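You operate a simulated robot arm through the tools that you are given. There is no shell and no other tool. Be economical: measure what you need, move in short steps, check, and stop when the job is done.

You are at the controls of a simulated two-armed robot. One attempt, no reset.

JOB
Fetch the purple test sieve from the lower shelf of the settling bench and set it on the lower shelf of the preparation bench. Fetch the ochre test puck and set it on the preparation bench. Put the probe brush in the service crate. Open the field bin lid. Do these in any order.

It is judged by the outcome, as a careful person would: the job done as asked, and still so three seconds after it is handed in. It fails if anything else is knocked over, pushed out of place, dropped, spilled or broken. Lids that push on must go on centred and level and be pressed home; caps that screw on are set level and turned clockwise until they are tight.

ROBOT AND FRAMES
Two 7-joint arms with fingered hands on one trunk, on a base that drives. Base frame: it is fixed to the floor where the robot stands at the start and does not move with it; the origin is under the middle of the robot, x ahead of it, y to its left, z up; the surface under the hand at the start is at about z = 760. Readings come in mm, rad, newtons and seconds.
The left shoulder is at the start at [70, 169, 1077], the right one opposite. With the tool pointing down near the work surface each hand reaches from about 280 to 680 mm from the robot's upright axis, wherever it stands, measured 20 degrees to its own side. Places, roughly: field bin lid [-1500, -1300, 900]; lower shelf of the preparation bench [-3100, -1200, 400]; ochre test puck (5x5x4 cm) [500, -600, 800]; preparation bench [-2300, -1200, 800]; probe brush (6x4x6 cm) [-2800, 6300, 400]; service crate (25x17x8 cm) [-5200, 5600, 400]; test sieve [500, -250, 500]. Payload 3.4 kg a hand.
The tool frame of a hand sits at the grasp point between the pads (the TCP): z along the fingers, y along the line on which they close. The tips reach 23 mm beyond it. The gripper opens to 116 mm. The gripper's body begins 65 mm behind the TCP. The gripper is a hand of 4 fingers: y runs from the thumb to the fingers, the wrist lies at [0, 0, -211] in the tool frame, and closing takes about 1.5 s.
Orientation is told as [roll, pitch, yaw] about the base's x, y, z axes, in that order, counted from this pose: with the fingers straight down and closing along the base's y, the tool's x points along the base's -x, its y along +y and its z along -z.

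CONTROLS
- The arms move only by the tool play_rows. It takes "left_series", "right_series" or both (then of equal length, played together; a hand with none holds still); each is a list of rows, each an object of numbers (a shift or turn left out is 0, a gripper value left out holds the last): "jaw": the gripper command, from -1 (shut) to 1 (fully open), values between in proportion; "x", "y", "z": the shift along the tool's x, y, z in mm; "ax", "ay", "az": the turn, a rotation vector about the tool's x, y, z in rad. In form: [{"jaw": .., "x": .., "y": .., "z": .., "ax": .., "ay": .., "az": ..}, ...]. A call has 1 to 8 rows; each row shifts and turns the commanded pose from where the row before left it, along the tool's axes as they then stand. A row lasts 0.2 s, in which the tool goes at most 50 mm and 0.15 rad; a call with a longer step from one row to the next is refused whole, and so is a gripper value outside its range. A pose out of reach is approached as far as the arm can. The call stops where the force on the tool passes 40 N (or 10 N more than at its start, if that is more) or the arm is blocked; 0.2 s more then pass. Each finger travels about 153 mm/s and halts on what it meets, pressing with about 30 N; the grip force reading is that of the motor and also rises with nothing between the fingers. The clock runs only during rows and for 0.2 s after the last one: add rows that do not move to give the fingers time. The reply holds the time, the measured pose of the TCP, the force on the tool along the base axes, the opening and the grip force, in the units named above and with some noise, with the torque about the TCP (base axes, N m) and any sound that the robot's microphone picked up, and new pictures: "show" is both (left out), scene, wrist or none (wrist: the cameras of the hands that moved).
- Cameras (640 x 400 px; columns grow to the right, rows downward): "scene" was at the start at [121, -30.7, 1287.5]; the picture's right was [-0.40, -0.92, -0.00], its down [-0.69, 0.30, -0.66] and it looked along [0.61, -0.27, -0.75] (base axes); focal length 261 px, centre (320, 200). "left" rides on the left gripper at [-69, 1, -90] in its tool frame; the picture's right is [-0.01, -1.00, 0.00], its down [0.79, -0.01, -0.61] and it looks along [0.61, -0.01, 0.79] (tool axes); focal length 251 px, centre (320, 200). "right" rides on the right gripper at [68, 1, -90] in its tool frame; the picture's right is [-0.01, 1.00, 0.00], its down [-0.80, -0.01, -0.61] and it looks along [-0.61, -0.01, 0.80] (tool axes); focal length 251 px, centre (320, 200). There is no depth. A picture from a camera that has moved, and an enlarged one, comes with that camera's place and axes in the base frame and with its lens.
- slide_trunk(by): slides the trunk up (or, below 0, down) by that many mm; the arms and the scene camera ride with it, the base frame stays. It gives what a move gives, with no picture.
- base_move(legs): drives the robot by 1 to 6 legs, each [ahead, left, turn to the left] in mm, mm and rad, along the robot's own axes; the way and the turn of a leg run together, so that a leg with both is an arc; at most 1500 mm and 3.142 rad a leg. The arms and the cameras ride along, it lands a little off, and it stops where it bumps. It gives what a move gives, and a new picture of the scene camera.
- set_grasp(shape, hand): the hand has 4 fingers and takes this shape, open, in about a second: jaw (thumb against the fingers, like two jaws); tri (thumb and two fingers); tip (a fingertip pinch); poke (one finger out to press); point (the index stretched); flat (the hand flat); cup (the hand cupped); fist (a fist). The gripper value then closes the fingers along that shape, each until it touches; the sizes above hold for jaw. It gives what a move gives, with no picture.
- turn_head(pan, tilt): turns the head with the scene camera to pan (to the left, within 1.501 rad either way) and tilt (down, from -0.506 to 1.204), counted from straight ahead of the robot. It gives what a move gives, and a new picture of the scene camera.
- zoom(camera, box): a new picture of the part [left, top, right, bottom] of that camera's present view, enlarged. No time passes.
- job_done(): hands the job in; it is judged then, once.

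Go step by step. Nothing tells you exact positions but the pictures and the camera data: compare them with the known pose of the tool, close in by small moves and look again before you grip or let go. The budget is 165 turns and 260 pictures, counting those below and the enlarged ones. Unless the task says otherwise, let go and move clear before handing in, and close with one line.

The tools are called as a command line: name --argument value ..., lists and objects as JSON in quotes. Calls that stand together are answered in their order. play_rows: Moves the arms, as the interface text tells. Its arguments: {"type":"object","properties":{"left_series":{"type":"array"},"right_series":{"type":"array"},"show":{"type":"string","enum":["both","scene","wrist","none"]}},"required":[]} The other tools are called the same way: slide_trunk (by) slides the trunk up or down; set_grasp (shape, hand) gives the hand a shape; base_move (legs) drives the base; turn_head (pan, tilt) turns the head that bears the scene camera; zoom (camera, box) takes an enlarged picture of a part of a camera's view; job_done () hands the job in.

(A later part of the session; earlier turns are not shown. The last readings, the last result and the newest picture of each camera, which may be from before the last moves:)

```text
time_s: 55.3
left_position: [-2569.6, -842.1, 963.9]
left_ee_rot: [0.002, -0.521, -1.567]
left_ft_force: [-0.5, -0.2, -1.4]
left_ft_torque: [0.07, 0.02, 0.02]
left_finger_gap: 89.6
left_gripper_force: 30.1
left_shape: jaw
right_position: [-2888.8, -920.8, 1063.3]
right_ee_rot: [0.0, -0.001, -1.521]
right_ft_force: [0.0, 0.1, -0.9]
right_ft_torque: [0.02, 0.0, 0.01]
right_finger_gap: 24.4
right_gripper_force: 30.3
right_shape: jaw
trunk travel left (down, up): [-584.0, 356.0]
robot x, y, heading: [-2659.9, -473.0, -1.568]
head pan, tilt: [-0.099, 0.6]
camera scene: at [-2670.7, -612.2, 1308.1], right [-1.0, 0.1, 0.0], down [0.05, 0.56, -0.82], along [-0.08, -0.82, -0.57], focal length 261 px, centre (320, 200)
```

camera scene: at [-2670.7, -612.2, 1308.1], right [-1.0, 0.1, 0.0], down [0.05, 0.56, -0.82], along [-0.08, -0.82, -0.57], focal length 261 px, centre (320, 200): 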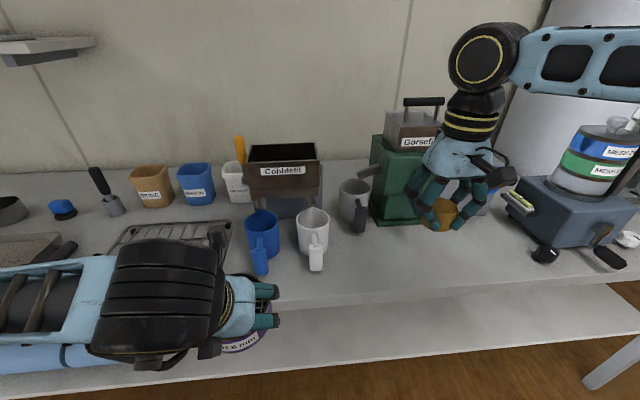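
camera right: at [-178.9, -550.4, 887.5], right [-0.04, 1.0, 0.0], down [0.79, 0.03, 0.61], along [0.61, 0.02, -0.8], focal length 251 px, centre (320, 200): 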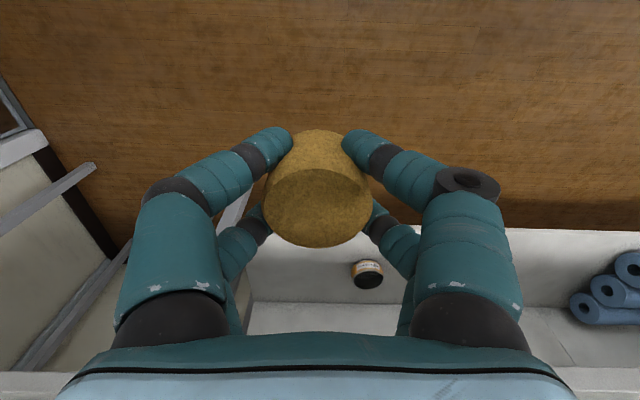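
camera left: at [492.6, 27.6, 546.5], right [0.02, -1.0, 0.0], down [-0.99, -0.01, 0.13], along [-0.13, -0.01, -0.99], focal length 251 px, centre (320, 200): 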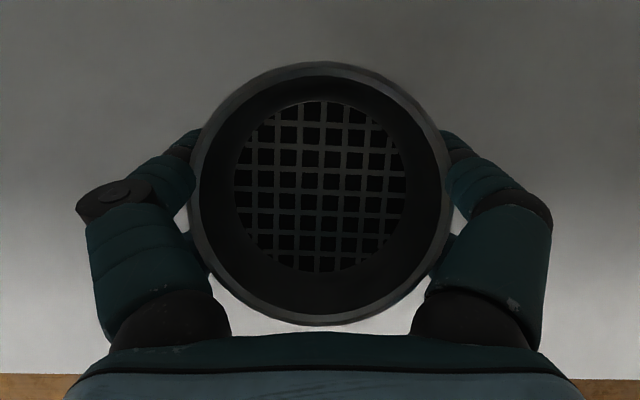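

Target for the puck: open spot near (-2895, -1080). Moving above it and lowering, with a look.

play_rows --right_series '[{"x": -40, "z": 25}, {"x": -40, "z": 25}, {"x": -40, "z": 25}, {"x": -40, "z": 25}, {"z": 40}, {}]' --show "both"

```text
time_s: 56.7
left_position: [-2569.3, -842.6, 964.4]
left_ee_rot: [0.0, -0.52, -1.567]
left_ft_force: [-0.3, 0.3, -1.1]
left_ft_torque: [0.0, -0.01, 0.02]
left_finger_gap: 89.6
left_gripper_force: 29.7
left_shape: jaw
right_position: [-2895.1, -1048.1, 919.8]
right_ee_rot: [0.0, 0.0, -1.522]
right_ft_force: [0.7, -0.3, -1.7]
right_ft_torque: [0.0, 0.02, 0.06]
right_finger_gap: 24.3
right_gripper_force: 29.8
right_shape: jaw
right hand out of reach, approached as far as the arm can: row 4
trunk travel left (down, up): [-584.0, 356.0]
robot x, y, heading: [-2662.5, -474.3, -1.567]
head pan, tilt: [-0.099, 0.6]
camera scene: at [-2670.6, -612.2, 1308.1], right [-1.0, 0.1, 0.0], down [0.05, 0.56, -0.82], along [-0.08, -0.82, -0.57], focal length 261 px, centre (320, 200)
camera right: at [-2897.6, -980.1, 1010.6], right [1.0, 0.04, 0.0], down [0.03, -0.79, 0.61], along [0.02, -0.61, -0.79], focal length 251 px, centre (320, 200)
```

scene: 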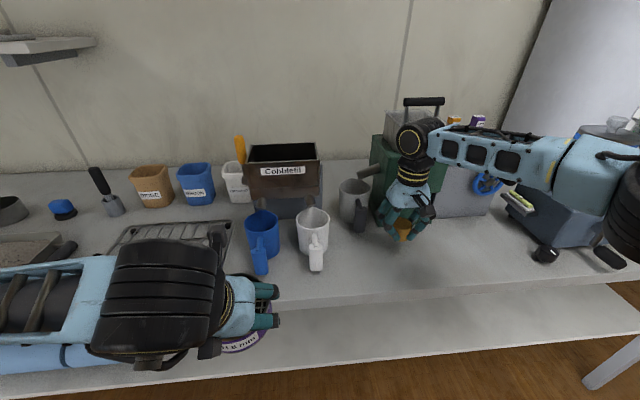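
right: 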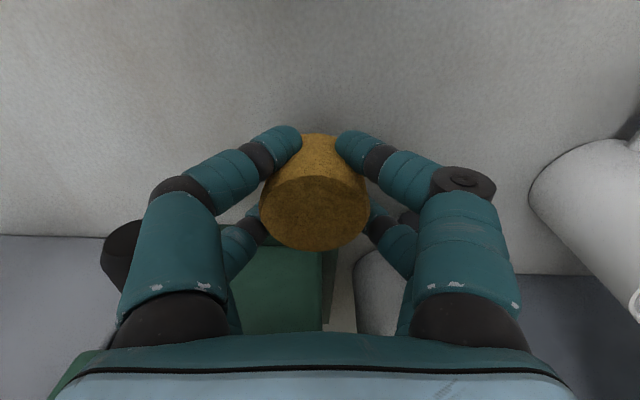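

play_rows --right_series '[{"z": 40, "x": -10}, {"z": 40, "x": -8}, {"z": 20}, {"z": 15}, {}]' --show "both"

```text
time_s: 57.2
left_position: [-2568.7, -840.5, 964.9]
left_ee_rot: [-0.001, -0.527, -1.565]
left_ft_force: [0.4, 0.4, -1.2]
left_ft_torque: [0.0, 0.0, 0.0]
left_finger_gap: 89.5
left_gripper_force: 29.9
left_shape: jaw
right_position: [-2902.0, -1044.3, 878.8]
right_ee_rot: [0.007, -0.016, -1.52]
right_ft_force: [0.2, 3.2, 12.8]
right_ft_torque: [-0.28, 0.06, 0.0]
right_finger_gap: 25.5
right_gripper_force: 30.3
right_shape: jaw
right hand out of reach, approached as far as the arm can: row 1, 2
trunk travel left (down, up): [-584.0, 356.0]
robot x, y, heading: [-2663.0, -471.4, -1.567]
head pan, tilt: [-0.099, 0.6]
stopped in row 2 (right hand): the force on the tool passed its limit at 59 N (the readings are from after the stop); the commanded pose is now the measured one
camera scene: at [-2669.8, -609.2, 1308.6], right [-1.0, 0.1, 0.0], down [0.05, 0.56, -0.83], along [-0.08, -0.82, -0.56], focal length 261 px, centre (320, 200)
camera right: at [-2904.7, -973.9, 966.6], right [1.0, 0.04, 0.01], down [0.03, -0.78, 0.62], along [0.03, -0.62, -0.78], focal length 251 px, centre (320, 200)
```

scene: 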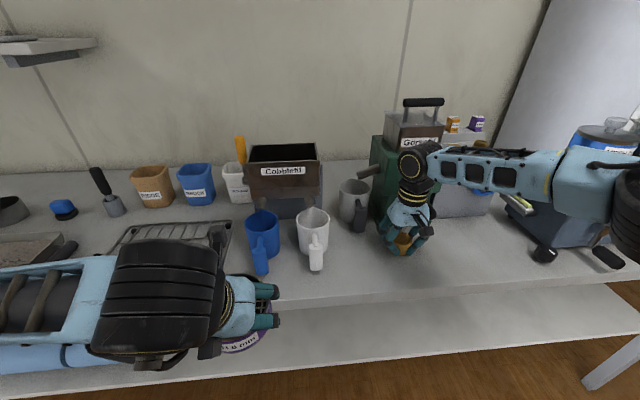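
right: 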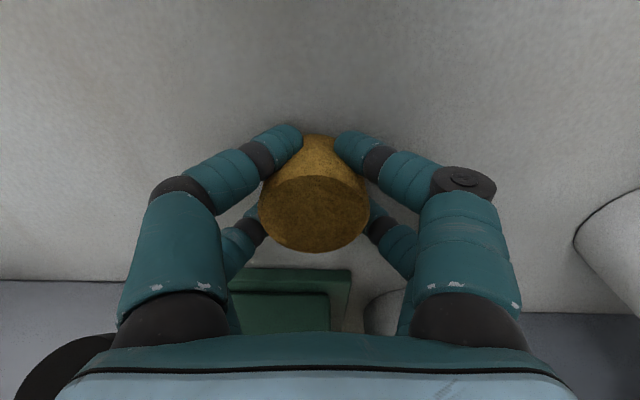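

zoom --camera "scene" --box '[340, 170, 500, 270]'

zoom --camera "right" --box '[220, 100, 420, 260]'

```text
4.00 times, centred on (420, 220) of scene
camera zoom: at [-2669.8, -609.2, 1308.6], right [-1.0, 0.1, 0.0], down [0.05, 0.56, -0.83], along [-0.08, -0.82, -0.56], focal length 1044 px, centre (-80, 120)
```

zoom: 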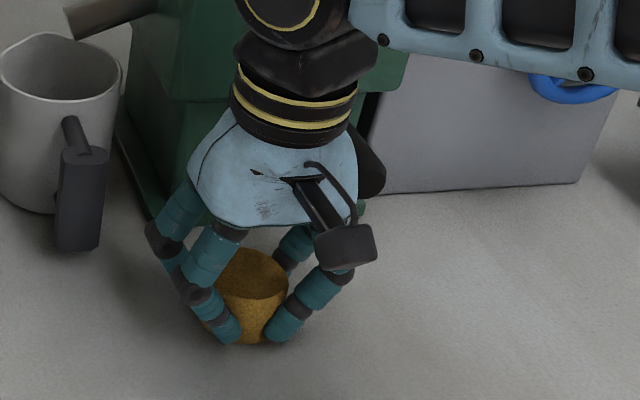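

```text
2.50 times, centred on (320, 180) of right
camera zoom: at [-2904.7, -973.9, 966.6], right [1.0, 0.04, 0.01], down [0.03, -0.78, 0.62], along [0.03, -0.62, -0.78], focal length 629 px, centre (320, 250)
```

zoom: 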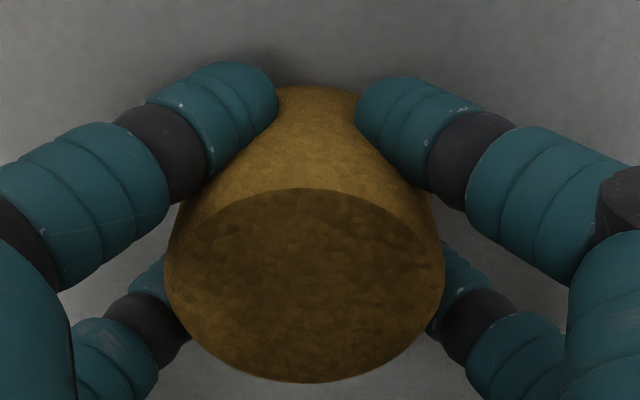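

The puck rests on the bench (surface z≈847). Releasing and rising straight up.

play_rows --right_series '[{"z": -0.5, "jaw": 0.6}, {}, {}, {}, {"z": -20}, {"z": -45}, {"z": -45}, {"z": -45}]' --show "both"

```text
time_s: 59.0
left_position: [-2568.9, -842.4, 963.8]
left_ee_rot: [0.0, -0.522, -1.565]
left_ft_force: [-1.0, 0.3, -1.0]
left_ft_torque: [0.03, -0.04, -0.03]
left_finger_gap: 89.8
left_gripper_force: 29.9
left_shape: jaw
right_position: [-2903.4, -1044.5, 1032.6]
right_ee_rot: [0.004, -0.014, -1.523]
right_ft_force: [0.5, 0.0, 0.2]
right_ft_torque: [0.0, 0.03, 0.03]
right_finger_gap: 92.6
right_gripper_force: 0.0
right_shape: jaw
trunk travel left (down, up): [-584.0, 356.0]
robot x, y, heading: [-2661.7, -476.9, -1.566]
head pan, tilt: [-0.099, 0.6]
camera scene: at [-2670.6, -612.0, 1308.1], right [-1.0, 0.1, 0.0], down [0.05, 0.56, -0.83], along [-0.08, -0.82, -0.56], focal length 261 px, centre (320, 200)
camera right: at [-2906.4, -973.4, 1120.6], right [1.0, 0.04, 0.01], down [0.03, -0.79, 0.62], along [0.03, -0.62, -0.79], focal length 251 px, centre (320, 200)
```

scene: 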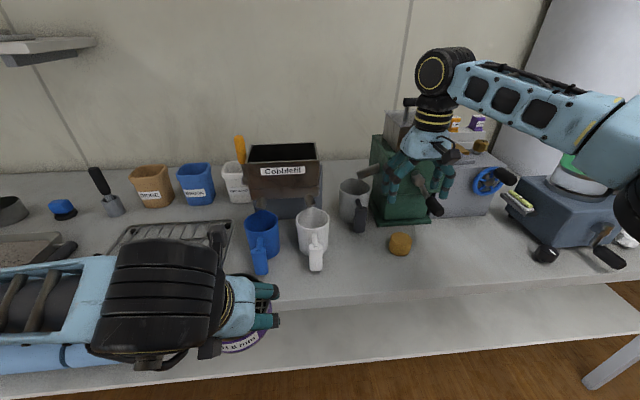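
right: 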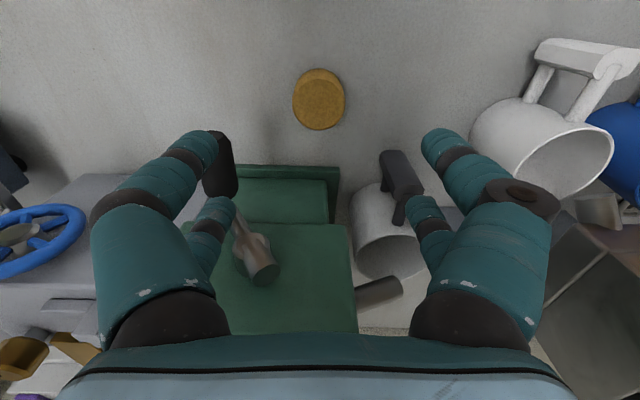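

The puck stands. Now the sieve: back off, draw the right hand in, lower the trunk.

base_move --legs '[[-350, 200, 0]]'

play_rows --right_series '[{"x": 45}, {"x": 45}, {"x": 45}, {"x": 45}, {"x": 45}, {"z": -45}, {"z": -45}, {"z": -45}]' --left_series '[{}, {}, {}, {}, {}, {}, {}, {}]' --show "none"

slide_trunk --by -330

turn_head --pan 0.0 --tilt 0.6

```text
time_s: 61.6
left_position: [-2370.0, -490.6, 965.2]
left_ee_rot: [0.0, -0.522, -1.564]
left_ft_force: [0.0, -0.5, -1.3]
left_ft_torque: [0.01, -0.01, -0.04]
left_finger_gap: 90.1
left_gripper_force: 29.9
left_shape: jaw
right_position: [-2702.7, -692.2, 1031.1]
right_ee_rot: [0.006, -0.013, -1.519]
right_ft_force: [-0.5, -0.2, 0.5]
right_ft_torque: [-0.04, 0.01, -0.06]
right_finger_gap: 92.6
right_gripper_force: 0.2
right_shape: jaw
trunk travel left (down, up): [-584.0, 356.0]
robot x, y, heading: [-2457.5, -121.3, -1.562]
head pan, tilt: [-0.099, 0.6]
camera scene: at [-2470.8, -260.0, 1308.1], right [-1.0, 0.09, 0.0], down [0.05, 0.56, -0.82], along [-0.08, -0.82, -0.57], focal length 261 px, centre (320, 200)
```

scene: 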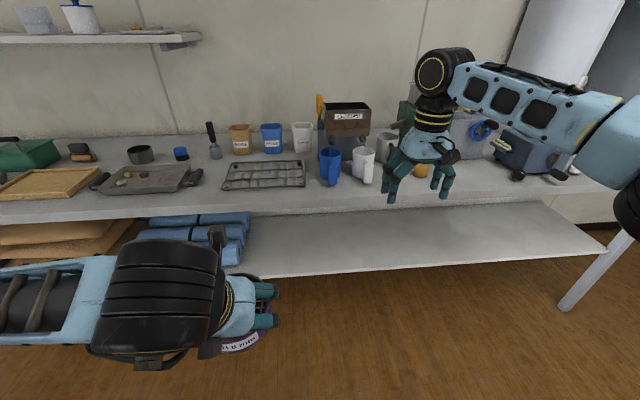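

```text
time_s: 63.4
left_position: [-2368.7, -489.9, 964.6]
left_ee_rot: [0.0, -0.523, -1.564]
left_ft_force: [-0.2, -0.1, -1.9]
left_ft_torque: [0.02, 0.01, 0.0]
left_finger_gap: 89.7
left_gripper_force: 29.8
left_shape: jaw
right_position: [-2714.4, -464.5, 1165.0]
right_ee_rot: [0.002, -0.014, -1.517]
right_ft_force: [-0.4, -0.8, -0.3]
right_ft_torque: [-0.02, 0.08, -0.05]
right_finger_gap: 92.5
right_gripper_force: 0.2
right_shape: jaw
trunk travel left (down, up): [-584.0, 356.0]
robot x, y, heading: [-2465.0, -122.6, -1.562]
head pan, tilt: [-0.099, 0.6]
```

```text
time_s: 66.6
left_position: [-2368.8, -489.6, 634.1]
left_ee_rot: [-0.001, -0.522, -1.563]
left_ft_force: [-0.4, -0.3, -1.8]
left_ft_torque: [-0.01, -0.04, -0.04]
left_finger_gap: 89.6
left_gripper_force: 29.9
left_shape: jaw
right_position: [-2715.9, -466.7, 832.3]
right_ee_rot: [0.002, -0.013, -1.517]
right_ft_force: [0.3, -0.5, -0.4]
right_ft_torque: [0.02, -0.02, 0.01]
right_finger_gap: 92.6
right_gripper_force: 0.0
right_shape: jaw
trunk travel left (down, up): [-254.0, 686.0]
robot x, y, heading: [-2464.2, -122.3, -1.561]
head pan, tilt: [-0.099, 0.6]
```

```text
time_s: 67.3
left_position: [-2368.4, -490.6, 633.7]
left_ee_rot: [0.0, -0.523, -1.564]
left_ft_force: [0.7, 1.0, -1.4]
left_ft_torque: [0.0, 0.0, 0.01]
left_finger_gap: 89.6
left_gripper_force: 29.9
left_shape: jaw
right_position: [-2714.8, -465.2, 833.6]
right_ee_rot: [0.004, -0.015, -1.519]
right_ft_force: [-0.5, 0.0, 0.9]
right_ft_torque: [0.0, 0.0, 0.04]
right_finger_gap: 92.7
right_gripper_force: 0.0
right_shape: jaw
trunk travel left (down, up): [-254.0, 686.0]
robot x, y, heading: [-2462.4, -121.8, -1.565]
head pan, tilt: [0.0, 0.6]
camera scene: at [-2462.1, -260.2, 978.1], right [-1.0, -0.01, 0.0], down [0.0, 0.57, -0.82], along [0.01, -0.82, -0.57], focal length 261 px, centre (320, 200)
```

scene: 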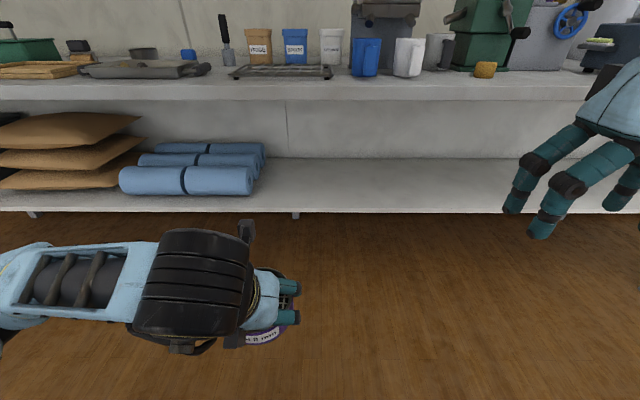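

Shelf front edge at about y=-974, z≈445. I'll lower the sieve to shelf height, and drive up to the edge.

play_rows --left_series '[{"x": 18, "z": 31}, {"x": 18, "z": 31}, {"x": 17, "z": 30}, {}]' --show "none"

base_move --legs '[[370, -150, 0]]'

play_rows --left_series '[{}]' --show "wrist"

```text
time_s: 68.3
left_position: [-2368.3, -490.5, 526.2]
left_ee_rot: [-0.002, -0.522, -1.564]
left_ft_force: [-0.2, 0.3, -1.8]
left_ft_torque: [0.04, 0.01, 0.02]
left_finger_gap: 89.7
left_gripper_force: 29.9
left_shape: jaw
right_position: [-2715.7, -466.0, 832.7]
right_ee_rot: [0.006, -0.013, -1.519]
right_ft_force: [-0.3, -0.4, -0.4]
right_ft_torque: [0.01, 0.0, 0.0]
right_finger_gap: 92.7
right_gripper_force: 0.1
right_shape: jaw
trunk travel left (down, up): [-254.0, 686.0]
robot x, y, heading: [-2462.0, -123.1, -1.563]
head pan, tilt: [0.0, 0.6]
```

```text
time_s: 70.8
left_position: [-2517.7, -858.4, 526.6]
left_ee_rot: [0.001, -0.523, -1.564]
left_ft_force: [0.3, -1.2, -1.3]
left_ft_torque: [0.03, 0.05, 0.01]
left_finger_gap: 89.7
left_gripper_force: 30.3
left_shape: jaw
right_position: [-2863.8, -833.9, 833.0]
right_ee_rot: [0.005, -0.014, -1.518]
right_ft_force: [0.2, 0.4, -0.5]
right_ft_torque: [0.04, -0.01, 0.01]
right_finger_gap: 92.7
right_gripper_force: 0.0
right_shape: jaw
trunk travel left (down, up): [-254.0, 686.0]
robot x, y, heading: [-2613.1, -486.8, -1.563]
head pan, tilt: [0.0, 0.6]
camera scene: at [-2610.9, -628.2, 978.0], right [-1.0, -0.01, 0.0], down [0.0, 0.57, -0.82], along [0.0, -0.82, -0.57], focal length 261 px, centre (320, 200)
```

scene: 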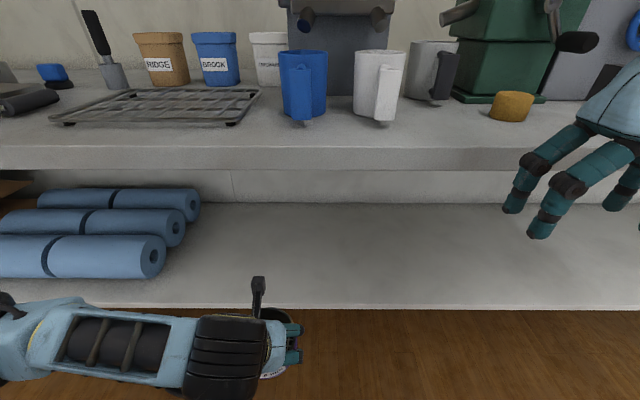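

```text
time_s: 71.2
left_position: [-2518.8, -857.8, 528.6]
left_ee_rot: [0.002, -0.522, -1.566]
left_ft_force: [1.3, -1.0, -1.2]
left_ft_torque: [-0.01, -0.01, -0.04]
left_finger_gap: 89.7
left_gripper_force: 30.2
left_shape: jaw
right_position: [-2862.5, -833.0, 833.0]
right_ee_rot: [0.006, -0.015, -1.519]
right_ft_force: [0.0, -1.2, 0.3]
right_ft_torque: [-0.01, -0.04, 0.0]
right_finger_gap: 92.8
right_gripper_force: 0.2
right_shape: jaw
trunk travel left (down, up): [-254.0, 686.0]
robot x, y, heading: [-2607.6, -491.7, -1.562]
head pan, tilt: [0.0, 0.6]
camera left: at [-2517.4, -872.5, 639.5], right [-1.0, -0.01, 0.0], down [-0.01, 0.99, 0.13], along [-0.01, 0.13, -0.99], focal length 251 px, centre (320, 200)
```

left: 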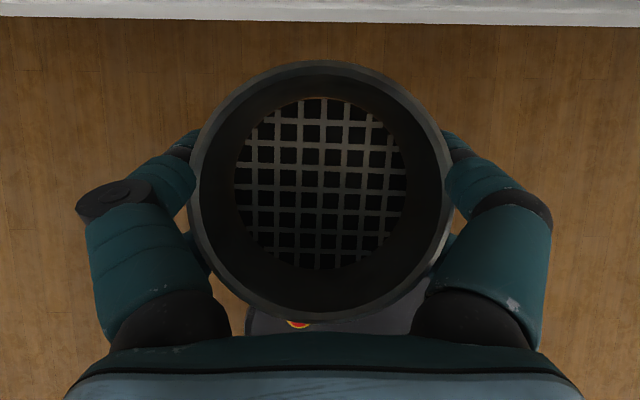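

play_rows --left_series '[{"x": -39.4, "z": 22.7}, {"x": -39.4, "z": 22.7}, {"x": -39.4, "z": 22.7}, {"x": -39.4, "z": 22.7}, {"x": -39.4, "z": 22.7}, {}]' --show "both"

```text
time_s: 72.6
left_position: [-2517.2, -1086.0, 526.7]
left_ee_rot: [0.0, -0.522, -1.562]
left_ft_force: [-0.1, -0.7, -0.9]
left_ft_torque: [0.01, 0.01, -0.03]
left_finger_gap: 89.2
left_gripper_force: 29.5
left_shape: jaw
right_position: [-2862.9, -833.0, 834.1]
right_ee_rot: [0.005, -0.013, -1.516]
right_ft_force: [0.3, 0.1, -0.1]
right_ft_torque: [0.0, -0.01, 0.01]
right_finger_gap: 92.3
right_gripper_force: 0.1
right_shape: jaw
trunk travel left (down, up): [-254.0, 686.0]
robot x, y, heading: [-2606.8, -493.8, -1.567]
head pan, tilt: [0.0, 0.6]
camera scene: at [-2610.7, -627.9, 978.1], right [-1.0, -0.01, 0.0], down [0.0, 0.57, -0.82], along [0.0, -0.82, -0.57], focal length 261 px, centre (320, 200)
camera left: at [-2515.9, -1100.7, 639.5], right [-1.0, -0.01, 0.0], down [-0.01, 0.99, 0.13], along [-0.01, 0.13, -0.99], focal length 251 px, centre (320, 200)
```

scene: 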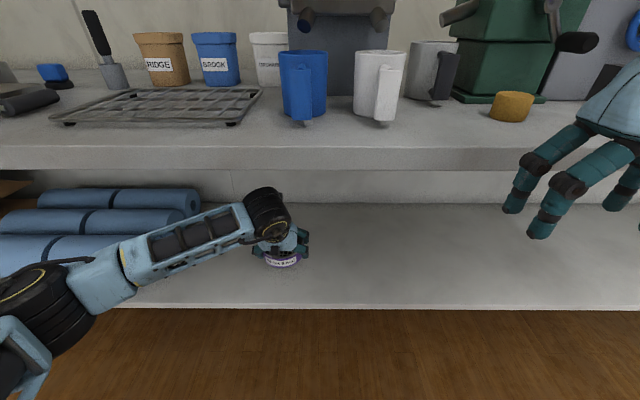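
left: 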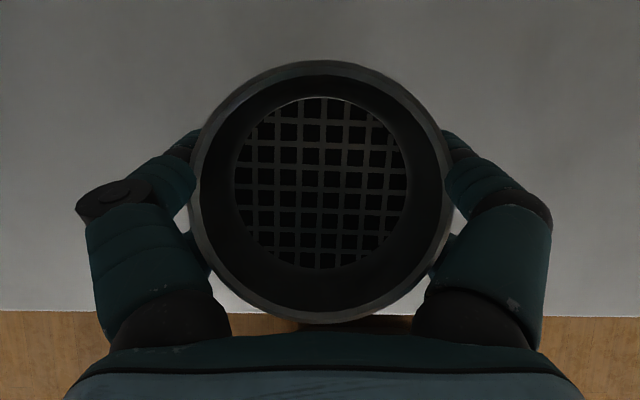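

zoom --camera "scene" --box '[0, 170, 320, 370]'

play_rows --left_series '[{"x": 8, "z": 14}, {"x": 3, "z": 5}, {}]' --show "wrist"

```text
2.00 times, centred on (160, 270) of scene
camera zoom: at [-2610.7, -627.9, 978.1], right [-1.0, -0.01, 0.0], down [0.0, 0.57, -0.82], along [0.0, -0.82, -0.57], focal length 522 px, centre (640, 60)
```

zoom: 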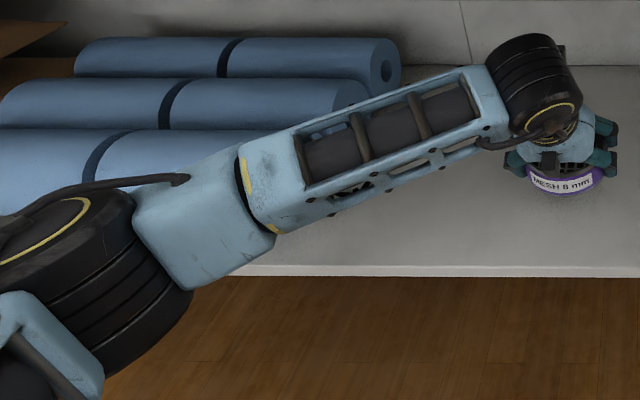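

```text
time_s: 73.4
left_position: [-2516.6, -1084.8, 504.2]
left_ee_rot: [0.001, -0.524, -1.566]
left_ft_force: [0.2, 0.8, -1.8]
left_ft_torque: [0.02, -0.01, -0.01]
left_finger_gap: 89.3
left_gripper_force: 30.0
left_shape: jaw
right_position: [-2863.7, -833.6, 832.7]
right_ee_rot: [0.005, -0.014, -1.519]
right_ft_force: [1.0, 0.0, -0.8]
right_ft_torque: [0.01, 0.01, 0.01]
right_finger_gap: 92.4
right_gripper_force: 0.0
right_shape: jaw
trunk travel left (down, up): [-254.0, 686.0]
robot x, y, heading: [-2609.1, -488.2, -1.568]
head pan, tilt: [0.0, 0.6]
camera left: at [-2516.0, -1100.0, 617.3], right [-1.0, -0.01, 0.0], down [-0.01, 0.99, 0.13], along [-0.01, 0.13, -0.99], focal length 251 px, centre (320, 200)
```

left: 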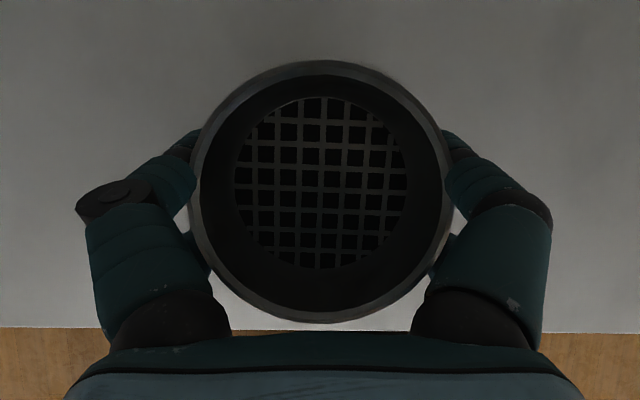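

play_rows --left_series '[{"x": 2, "z": 3.5}, {"x": 1, "z": 1.7}, {"x": 1, "z": 1.7}, {}]' --show "none"

```text
time_s: 74.4
left_position: [-2517.5, -1084.4, 496.7]
left_ee_rot: [0.0, -0.522, -1.564]
left_ft_force: [-1.2, -0.7, -1.3]
left_ft_torque: [-0.01, 0.01, -0.01]
left_finger_gap: 89.3
left_gripper_force: 30.3
left_shape: jaw
right_position: [-2864.6, -833.7, 834.1]
right_ee_rot: [0.004, -0.014, -1.519]
right_ft_force: [0.2, -0.8, 0.4]
right_ft_torque: [0.0, -0.02, 0.0]
right_finger_gap: 92.7
right_gripper_force: 0.1
right_shape: jaw
trunk travel left (down, up): [-254.0, 686.0]
robot x, y, heading: [-2613.0, -489.9, -1.565]
head pan, tilt: [0.0, 0.6]
```

play_rows --left_series '[{"x": 1.25, "z": 2.2}, {}]' --show "none"

play_rows --left_series '[{"x": 1.25, "z": 2.2}, {}]' --show "none"

play_rows --left_series '[{"x": 1.25, "z": 2.2}, {}]' --show "wrist"

```text
time_s: 75.0
left_position: [-2517.1, -1086.1, 493.9]
left_ee_rot: [-0.001, -0.522, -1.563]
left_ft_force: [-0.2, 0.1, -0.8]
left_ft_torque: [0.0, -0.01, -0.01]
left_finger_gap: 89.5
left_gripper_force: 29.9
left_shape: jaw
right_position: [-2863.2, -833.8, 833.6]
right_ee_rot: [0.006, -0.014, -1.519]
right_ft_force: [0.1, 0.0, -0.4]
right_ft_torque: [0.02, 0.01, -0.02]
right_finger_gap: 92.9
right_gripper_force: 0.0
right_shape: jaw
trunk travel left (down, up): [-254.0, 686.0]
robot x, y, heading: [-2612.7, -487.4, -1.559]
head pan, tilt: [0.0, 0.6]
```

```text
time_s: 75.6
left_position: [-2517.4, -1085.8, 492.4]
left_ee_rot: [0.002, -0.522, -1.565]
left_ft_force: [0.1, 0.5, -1.8]
left_ft_torque: [0.01, 0.0, 0.0]
left_finger_gap: 89.3
left_gripper_force: 29.8
left_shape: jaw
right_position: [-2863.8, -833.6, 832.1]
right_ee_rot: [0.005, -0.014, -1.518]
right_ft_force: [-0.2, 0.3, 0.7]
right_ft_torque: [0.01, 0.0, 0.0]
right_finger_gap: 92.6
right_gripper_force: 0.1
right_shape: jaw
trunk travel left (down, up): [-254.0, 686.0]
robot x, y, heading: [-2606.6, -491.7, -1.56]
head pan, tilt: [0.0, 0.6]
```

```text
time_s: 76.2
left_position: [-2516.9, -1085.1, 489.3]
left_ee_rot: [0.0, -0.519, -1.564]
left_ft_force: [1.0, 0.5, -0.4]
left_ft_torque: [-0.04, 0.01, -0.01]
left_finger_gap: 89.5
left_gripper_force: 29.9
left_shape: jaw
right_position: [-2863.5, -833.7, 834.7]
right_ee_rot: [0.006, -0.013, -1.519]
right_ft_force: [-0.2, -0.2, 0.0]
right_ft_torque: [-0.01, 0.0, 0.0]
right_finger_gap: 92.6
right_gripper_force: 0.0
right_shape: jaw
trunk travel left (down, up): [-254.0, 686.0]
robot x, y, heading: [-2611.0, -491.6, -1.565]
head pan, tilt: [0.0, 0.6]
camera left: at [-2516.2, -1100.4, 602.1], right [-1.0, -0.01, 0.0], down [-0.01, 0.99, 0.13], along [-0.01, 0.13, -0.99], focal length 251 px, centre (320, 200)
```

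left: 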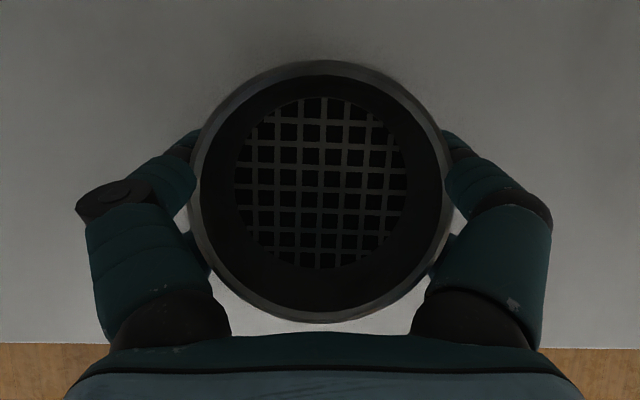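

play_rows --left_series '[{"x": 1.5, "z": 2.6}, {}]' --show "none"

play_rows --left_series '[{"x": 1.25, "z": 2.2}, {}]' --show "none"

play_rows --left_series '[{"x": 1.25, "z": 2.2}, {}]' --show "none"

play_rows --left_series '[{"x": 1.25, "z": 2.2}, {}]' --show "none"

```text
time_s: 76.8
left_position: [-2518.0, -1086.0, 486.6]
left_ee_rot: [0.001, -0.521, -1.562]
left_ft_force: [-0.8, 0.5, -1.6]
left_ft_torque: [0.01, 0.02, 0.02]
left_finger_gap: 89.5
left_gripper_force: 30.0
left_shape: jaw
right_position: [-2864.2, -833.2, 833.0]
right_ee_rot: [0.005, -0.013, -1.52]
right_ft_force: [0.2, -0.2, 0.0]
right_ft_torque: [0.0, 0.03, 0.0]
right_finger_gap: 92.5
right_gripper_force: 0.1
right_shape: jaw
trunk travel left (down, up): [-254.0, 686.0]
robot x, y, heading: [-2608.3, -490.8, -1.566]
head pan, tilt: [0.0, 0.6]
```

```text
time_s: 77.4
left_position: [-2517.2, -1085.5, 484.1]
left_ee_rot: [-0.001, -0.522, -1.564]
left_ft_force: [-0.6, 0.0, -2.0]
left_ft_torque: [0.01, 0.01, 0.0]
left_finger_gap: 89.6
left_gripper_force: 29.8
left_shape: jaw
right_position: [-2863.3, -833.1, 833.2]
right_ee_rot: [0.006, -0.013, -1.517]
right_ft_force: [0.6, -0.6, -0.8]
right_ft_torque: [-0.01, 0.01, 0.01]
right_finger_gap: 92.3
right_gripper_force: 0.0
right_shape: jaw
trunk travel left (down, up): [-254.0, 686.0]
robot x, y, heading: [-2610.6, -489.7, -1.564]
head pan, tilt: [0.0, 0.6]
```

```text
time_s: 78.0
left_position: [-2517.4, -1085.0, 481.8]
left_ee_rot: [0.001, -0.526, -1.564]
left_ft_force: [0.3, -1.7, 7.1]
left_ft_torque: [0.27, 0.0, -0.02]
left_finger_gap: 89.0
left_gripper_force: 30.2
left_shape: jaw
right_position: [-2864.5, -832.5, 834.3]
right_ee_rot: [0.005, -0.014, -1.518]
right_ft_force: [0.0, 0.3, -0.5]
right_ft_torque: [0.04, 0.03, 0.02]
right_finger_gap: 92.4
right_gripper_force: 0.2
right_shape: jaw
trunk travel left (down, up): [-254.0, 686.0]
robot x, y, heading: [-2612.3, -491.1, -1.565]
head pan, tilt: [0.0, 0.6]
```

```text
time_s: 78.6
left_position: [-2516.9, -1085.3, 482.7]
left_ee_rot: [0.0, -0.528, -1.565]
left_ft_force: [-0.6, -7.2, 19.5]
left_ft_torque: [0.58, -0.07, -0.02]
left_finger_gap: 89.1
left_gripper_force: 29.9
left_shape: jaw
right_position: [-2865.3, -831.4, 833.8]
right_ee_rot: [0.003, -0.016, -1.518]
right_ft_force: [0.3, -0.8, -0.6]
right_ft_torque: [-0.02, 0.02, -0.03]
right_finger_gap: 92.4
right_gripper_force: 0.0
right_shape: jaw
trunk travel left (down, up): [-254.0, 686.0]
robot x, y, heading: [-2607.6, -488.7, -1.564]
head pan, tilt: [0.0, 0.6]
```

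Contact with the shelf. I'll relieve the pressure, open, and rise.

play_rows --left_series '[{"x": -1.2, "z": -2}, {"jaw": 1}, {}, {}, {}, {"x": -12, "z": -20}, {"x": -20, "z": -34}, {}]' --show "both"

```text
time_s: 80.4
left_position: [-2515.8, -1086.0, 544.3]
left_ee_rot: [0.001, -0.522, -1.564]
left_ft_force: [0.4, 0.2, 0.5]
left_ft_torque: [0.04, -0.05, 0.02]
left_finger_gap: 116.0
left_gripper_force: 0.1
left_shape: jaw
right_position: [-2863.9, -832.5, 834.5]
right_ee_rot: [0.007, -0.014, -1.518]
right_ft_force: [0.1, -0.1, 0.4]
right_ft_torque: [0.01, -0.02, 0.0]
right_finger_gap: 92.4
right_gripper_force: 0.1
right_shape: jaw
trunk travel left (down, up): [-254.0, 686.0]
robot x, y, heading: [-2612.0, -493.1, -1.565]
head pan, tilt: [0.0, 0.6]
camera scene: at [-2610.7, -627.9, 978.1], right [-1.0, -0.01, 0.0], down [0.0, 0.57, -0.82], along [0.0, -0.82, -0.57], focal length 261 px, centre (320, 200)
camera left: at [-2515.7, -1100.9, 657.5], right [-1.0, -0.01, 0.0], down [-0.01, 0.99, 0.13], along [-0.01, 0.13, -0.99], focal length 251 px, centre (320, 200)
```

scene: 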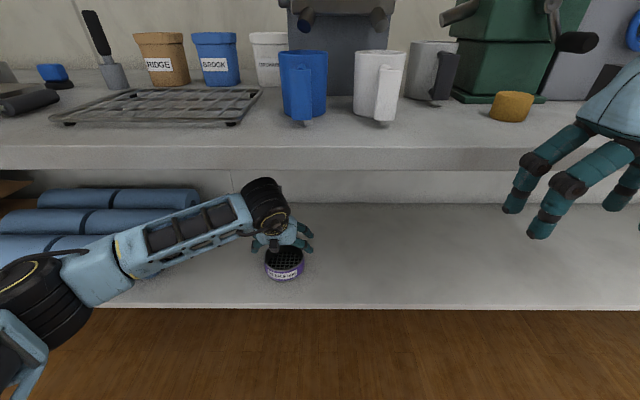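
left: 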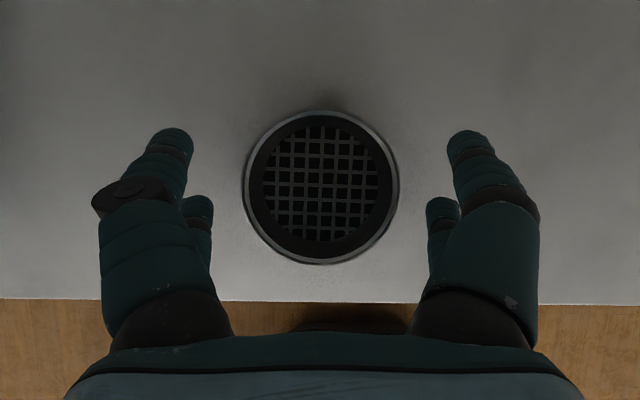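

The sieve stands on the shelf. Back out, raise the trunk, and go to the field bin.

base_move --legs '[[-450, 0, 0]]'

slide_trunk --by 330

base_move --legs '[[0, 1100, 0]]'

```text
time_s: 83.1
left_position: [-2519.0, -630.8, 545.0]
left_ee_rot: [-0.001, -0.524, -1.564]
left_ft_force: [0.8, 0.3, 0.5]
left_ft_torque: [-0.02, -0.03, 0.01]
left_finger_gap: 115.9
left_gripper_force: 0.1
left_shape: jaw
right_position: [-2865.5, -378.2, 833.2]
right_ee_rot: [0.006, -0.017, -1.517]
right_ft_force: [-0.7, 0.9, -0.7]
right_ft_torque: [-0.01, -0.03, 0.0]
right_finger_gap: 92.8
right_gripper_force: 0.1
right_shape: jaw
trunk travel left (down, up): [-254.0, 686.0]
robot x, y, heading: [-2612.5, -37.2, -1.562]
head pan, tilt: [0.0, 0.6]
camera scene: at [-2613.4, -172.7, 978.2], right [-1.0, -0.01, 0.0], down [0.0, 0.56, -0.83], along [0.01, -0.83, -0.56], focal length 261 px, centre (320, 200)
```

scene: 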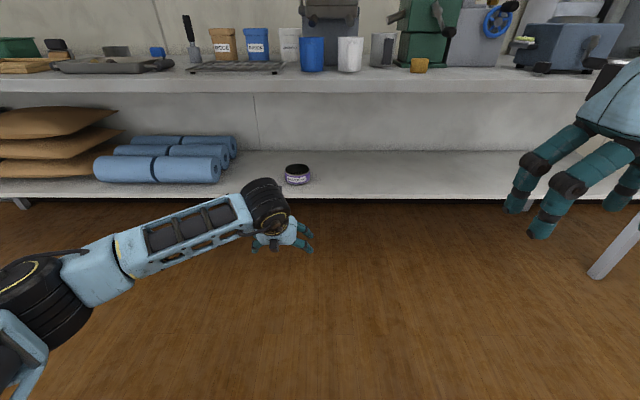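

```text
time_s: 86.4
left_position: [-2519.2, -632.4, 875.4]
left_ee_rot: [0.0, -0.521, -1.564]
left_ft_force: [0.1, 0.7, 0.9]
left_ft_torque: [-0.03, -0.02, 0.0]
left_finger_gap: 115.9
left_gripper_force: 0.2
left_shape: jaw
right_position: [-2866.4, -379.4, 1163.4]
right_ee_rot: [0.007, -0.013, -1.519]
right_ft_force: [0.3, 0.7, 0.5]
right_ft_torque: [0.0, 0.0, 0.01]
right_finger_gap: 92.6
right_gripper_force: 0.0
right_shape: jaw
trunk travel left (down, up): [-584.0, 356.0]
robot x, y, heading: [-2611.3, -36.2, -1.564]
head pan, tilt: [0.0, 0.6]
```

```text
time_s: 92.0
left_position: [-1416.4, -622.0, 875.0]
left_ee_rot: [0.002, -0.522, -1.559]
left_ft_force: [0.5, 0.5, 0.1]
left_ft_torque: [-0.02, 0.0, -0.05]
left_finger_gap: 116.1
left_gripper_force: 0.1
left_shape: jaw
right_position: [-1766.1, -369.9, 1162.8]
right_ee_rot: [0.005, -0.015, -1.514]
right_ft_force: [0.5, 0.1, 0.9]
right_ft_torque: [0.0, 0.0, 0.03]
right_finger_gap: 92.6
right_gripper_force: 0.1
right_shape: jaw
trunk travel left (down, up): [-584.0, 356.0]
robot x, y, heading: [-1512.5, -27.5, -1.561]
head pan, tilt: [0.0, 0.6]
camera scene: at [-1513.6, -164.0, 1308.1], right [-1.0, -0.01, 0.0], down [-0.01, 0.57, -0.82], along [0.01, -0.82, -0.57], focal length 261 px, centre (320, 200)
```

scene: 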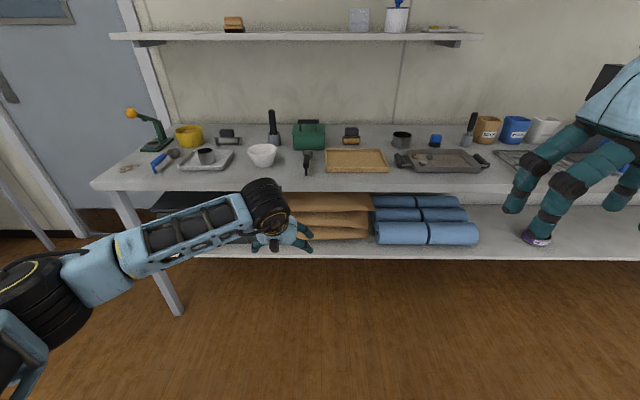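

zoom --camera "scene" --box '[230, 95, 390, 195]'

```text
4.00 times, centred on (310, 145) of scene
camera zoom: at [-1513.6, -164.0, 1308.1], right [-1.0, -0.01, 0.0], down [-0.01, 0.57, -0.82], along [0.01, -0.82, -0.57], focal length 1044 px, centre (360, 420)
```

zoom: 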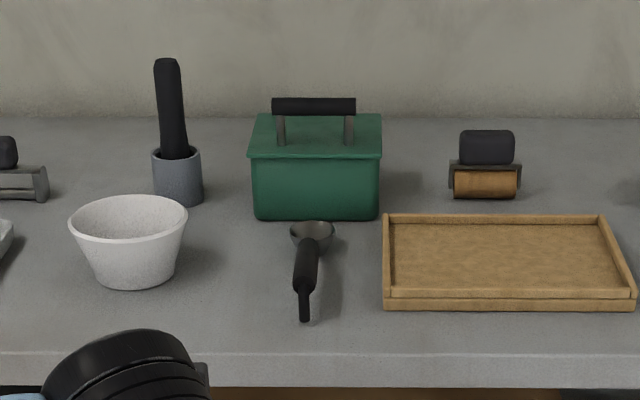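

The field bin is the green box (≈130×125 mm, lid top ≈920) with a handle bar near its front edge at about (-1453, -1227, 961); hinge presumably at the back. I'll shape the left hand as a pointing finger to hook the bar, tilt it up to near horizontal, and look.

set_grasp --hand "left" --shape "point"

play_rows --left_series '[{"x": -45}, {"x": -45}, {"x": -45}, {"x": -45}, {"ay": -0.14}, {"ay": -0.14}, {"ay": -0.14}, {}]' --show "both"

```text
time_s: 92.9
left_position: [-1417.7, -621.2, 875.3]
left_ee_rot: [0.0, -0.522, -1.561]
left_ft_force: [-0.1, -0.6, 0.2]
left_ft_torque: [-0.02, 0.0, 0.03]
left_finger_gap: 0.1
left_gripper_force: 0.1
left_shape: point
right_position: [-1766.8, -370.2, 1162.6]
right_ee_rot: [0.005, -0.015, -1.516]
right_ft_force: [0.5, -0.5, -0.4]
right_ft_torque: [0.0, 0.01, 0.01]
right_finger_gap: 92.7
right_gripper_force: 0.0
right_shape: jaw
trunk travel left (down, up): [-584.0, 356.0]
robot x, y, heading: [-1512.3, -27.3, -1.56]
head pan, tilt: [0.0, 0.6]
```

```text
time_s: 94.7
left_position: [-1406.7, -759.2, 956.7]
left_ee_rot: [0.0, -0.943, -1.56]
left_ft_force: [0.2, -0.9, -0.1]
left_ft_torque: [0.02, -0.01, 0.03]
left_finger_gap: 0.0
left_gripper_force: 0.0
left_shape: point
left hand out of reach, approached as far as the arm can: row 4
right_position: [-1766.3, -371.3, 1162.7]
right_ee_rot: [0.005, -0.014, -1.515]
right_ft_force: [0.6, -0.9, -0.7]
right_ft_torque: [0.03, -0.01, 0.02]
right_finger_gap: 92.7
right_gripper_force: 0.1
right_shape: jaw
trunk travel left (down, up): [-584.0, 356.0]
robot x, y, heading: [-1514.1, -25.7, -1.559]
head pan, tilt: [0.0, 0.6]
camera scene: at [-1513.8, -164.1, 1308.1], right [-1.0, -0.01, 0.0], down [-0.01, 0.57, -0.82], along [0.01, -0.82, -0.57], focal length 261 px, centre (320, 200)
camera left: at [-1407.1, -726.6, 1065.5], right [-1.0, -0.02, 0.01], down [-0.02, 0.96, -0.29], along [0.0, -0.29, -0.96], focal length 251 px, centre (320, 200)
```

scene: 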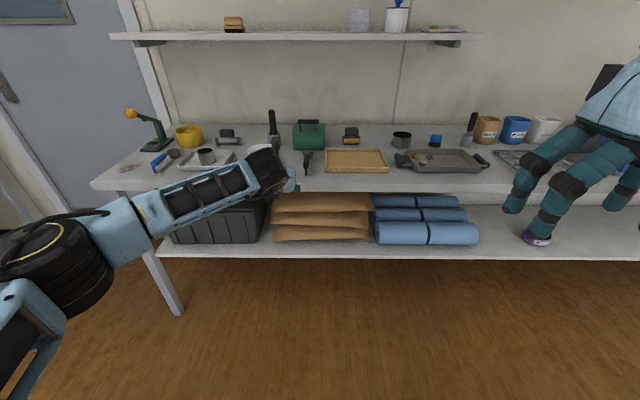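
left: 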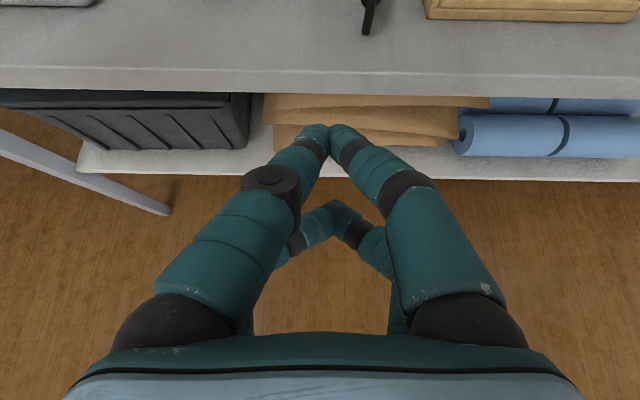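

set_grasp --hand "left" --shape "tip"

zoom --camera "left" --box '[0, 0, 640, 400]'

set_grasp --hand "left" --shape "poke"

zoom --camera "left" --box '[0, 0, 640, 400]'

```text
time_s: 95.6
left_position: [-1407.7, -758.2, 956.6]
left_ee_rot: [0.001, -0.942, -1.56]
left_ft_force: [0.1, -0.2, 0.1]
left_ft_torque: [-0.03, 0.01, 0.02]
left_finger_gap: 115.6
left_gripper_force: 0.0
left_shape: tip
right_position: [-1765.8, -370.1, 1163.4]
right_ee_rot: [0.006, -0.013, -1.516]
right_ft_force: [-0.4, -0.6, -1.0]
right_ft_torque: [0.01, 0.03, -0.02]
right_finger_gap: 92.6
right_gripper_force: 0.1
right_shape: jaw
trunk travel left (down, up): [-584.0, 356.0]
robot x, y, heading: [-1514.8, -24.2, -1.56]
head pan, tilt: [0.0, 0.6]
```

```text
1.00 times, centred on (320, 200) of left (not enlarged: the box is as wide or as high as the picture)
camera zoom: at [-1406.9, -726.8, 1065.7], right [-1.0, -0.02, 0.01], down [-0.02, 0.96, -0.29], along [0.0, -0.29, -0.96], focal length 251 px, centre (320, 200)
```

zoom: 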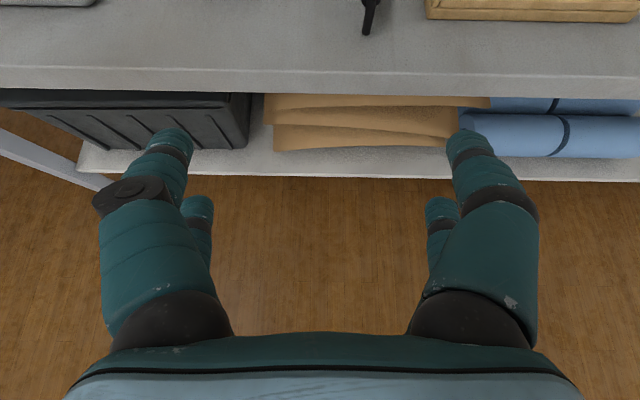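

```text
time_s: 96.5
left_position: [-1406.9, -759.2, 957.5]
left_ee_rot: [-0.001, -0.943, -1.561]
left_ft_force: [0.1, -0.4, 0.1]
left_ft_torque: [-0.02, -0.01, 0.04]
left_finger_gap: 0.0
left_gripper_force: 0.0
left_shape: poke
right_position: [-1766.2, -369.6, 1163.1]
right_ee_rot: [0.005, -0.015, -1.516]
right_ft_force: [-0.3, 0.2, -0.3]
right_ft_torque: [0.0, 0.0, 0.02]
right_finger_gap: 92.6
right_gripper_force: 0.0
right_shape: jaw
trunk travel left (down, up): [-584.0, 356.0]
robot x, y, heading: [-1514.4, -27.8, -1.56]
head pan, tilt: [0.0, 0.6]
```

```text
1.00 times, centred on (320, 200) of left (not enlarged: the box is as wide or as high as the picture)
camera zoom: at [-1407.0, -726.8, 1065.7], right [-1.0, -0.02, 0.01], down [-0.02, 0.96, -0.29], along [0.0, -0.29, -0.96], focal length 251 px, centre (320, 200)
```

zoom: 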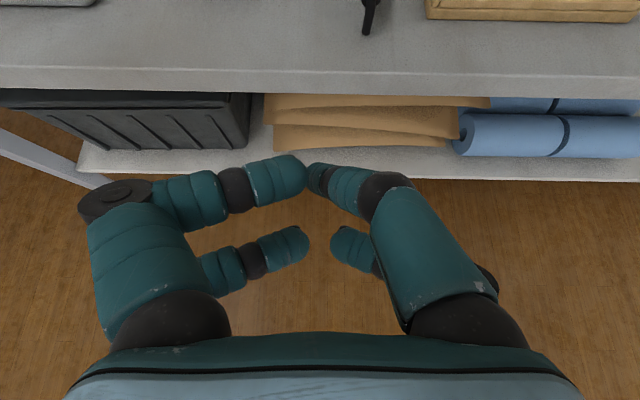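

The bar is best gripped by its front and back with one handle post sitting in the slot between the finger pairs. I'll return to jaw shape, draw the left hand in, then drive closer and look.

set_grasp --hand "left" --shape "jaw"

play_rows --left_series '[{"x": 15, "y": 7.5, "z": -40}, {"x": 15, "y": 7.5, "z": -40}, {"x": 15, "y": 7.5, "z": -40}, {"x": 15, "y": 7.5, "z": -40}, {"x": 15, "y": 7.5, "z": -40}, {"x": 15, "y": 7.5, "z": -40}, {"x": 15, "y": 7.5, "z": -40}, {"x": 15, "y": 7.5, "z": -40}]' --show "none"

base_move --legs '[[480, -140, 0]]'

turn_head --pan 0.3 --tilt 0.35

```text
time_s: 97.4
left_position: [-1408.9, -759.0, 957.5]
left_ee_rot: [0.001, -0.941, -1.561]
left_ft_force: [0.1, 0.2, 0.2]
left_ft_torque: [0.0, 0.0, 0.0]
left_finger_gap: 116.1
left_gripper_force: 0.2
left_shape: jaw
right_position: [-1765.8, -370.1, 1163.4]
right_ee_rot: [0.005, -0.016, -1.513]
right_ft_force: [0.4, 0.2, -0.6]
right_ft_torque: [0.0, 0.02, 0.01]
right_finger_gap: 92.5
right_gripper_force: 0.1
right_shape: jaw
trunk travel left (down, up): [-584.0, 356.0]
robot x, y, heading: [-1513.4, -28.1, -1.559]
head pan, tilt: [0.0, 0.6]
```

```text
time_s: 99.2
left_position: [-1363.8, -453.4, 1063.7]
left_ee_rot: [0.002, -0.94, -1.562]
left_ft_force: [-0.1, 0.1, 0.3]
left_ft_torque: [-0.02, 0.0, 0.01]
left_finger_gap: 116.0
left_gripper_force: 0.1
left_shape: jaw
left hand out of reach, approached as far as the arm can: row 8
right_position: [-1767.8, -371.0, 1163.3]
right_ee_rot: [0.007, -0.014, -1.513]
right_ft_force: [0.2, -0.1, 0.1]
right_ft_torque: [0.0, 0.0, 0.02]
right_finger_gap: 92.7
right_gripper_force: 0.1
right_shape: jaw
trunk travel left (down, up): [-584.0, 356.0]
robot x, y, heading: [-1513.2, -27.8, -1.56]
head pan, tilt: [0.0, 0.6]
```

```text
time_s: 102.1
left_position: [-1502.5, -934.0, 1063.0]
left_ee_rot: [0.001, -0.94, -1.564]
left_ft_force: [0.4, -0.7, 0.2]
left_ft_torque: [0.0, 0.0, -0.01]
left_finger_gap: 115.8
left_gripper_force: 0.0
left_shape: jaw
right_position: [-1904.0, -849.7, 1163.8]
right_ee_rot: [0.006, -0.014, -1.521]
right_ft_force: [0.3, 0.6, -0.2]
right_ft_torque: [0.01, -0.01, -0.01]
right_finger_gap: 92.7
right_gripper_force: 0.0
right_shape: jaw
trunk travel left (down, up): [-584.0, 356.0]
robot x, y, heading: [-1651.2, -507.3, -1.563]
head pan, tilt: [0.0, 0.6]
camera scene: at [-1651.0, -644.1, 1308.1], right [-1.0, 0.0, 0.0], down [0.0, 0.56, -0.83], along [0.0, -0.83, -0.56], focal length 261 px, centre (320, 200)
```

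scene: 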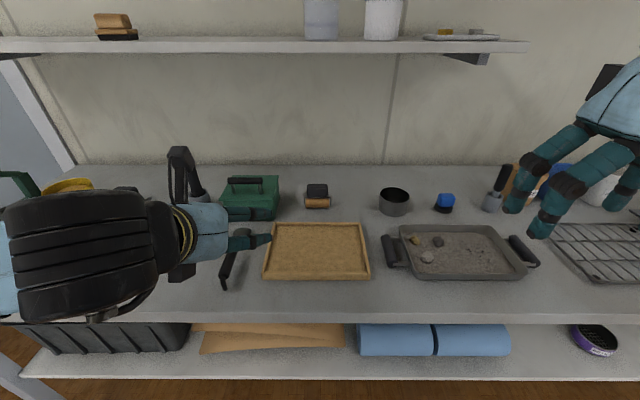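

```text
time_s: 102.9
left_position: [-1502.0, -934.0, 1063.6]
left_ee_rot: [0.002, -0.94, -1.566]
left_ft_force: [-0.3, 0.6, 0.3]
left_ft_torque: [0.0, 0.0, -0.05]
left_finger_gap: 115.9
left_gripper_force: 0.1
left_shape: jaw
right_position: [-1903.5, -850.4, 1164.3]
right_ee_rot: [0.005, -0.014, -1.521]
right_ft_force: [0.5, 0.2, 0.1]
right_ft_torque: [-0.02, 0.0, -0.01]
right_finger_gap: 92.9
right_gripper_force: 0.0
right_shape: jaw
trunk travel left (down, up): [-584.0, 356.0]
robot x, y, heading: [-1650.7, -507.0, -1.565]
head pan, tilt: [0.3, 0.351]
camera scene: at [-1623.6, -644.6, 1330.8], right [-0.95, -0.3, 0.0], down [-0.1, 0.33, -0.94], along [0.28, -0.9, -0.34], focal length 261 px, centre (320, 200)
```

scene: 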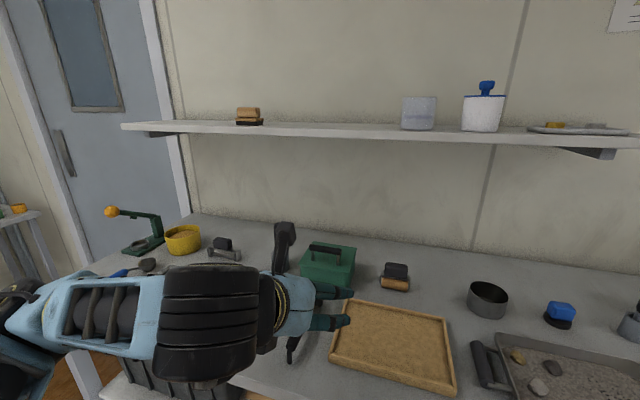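

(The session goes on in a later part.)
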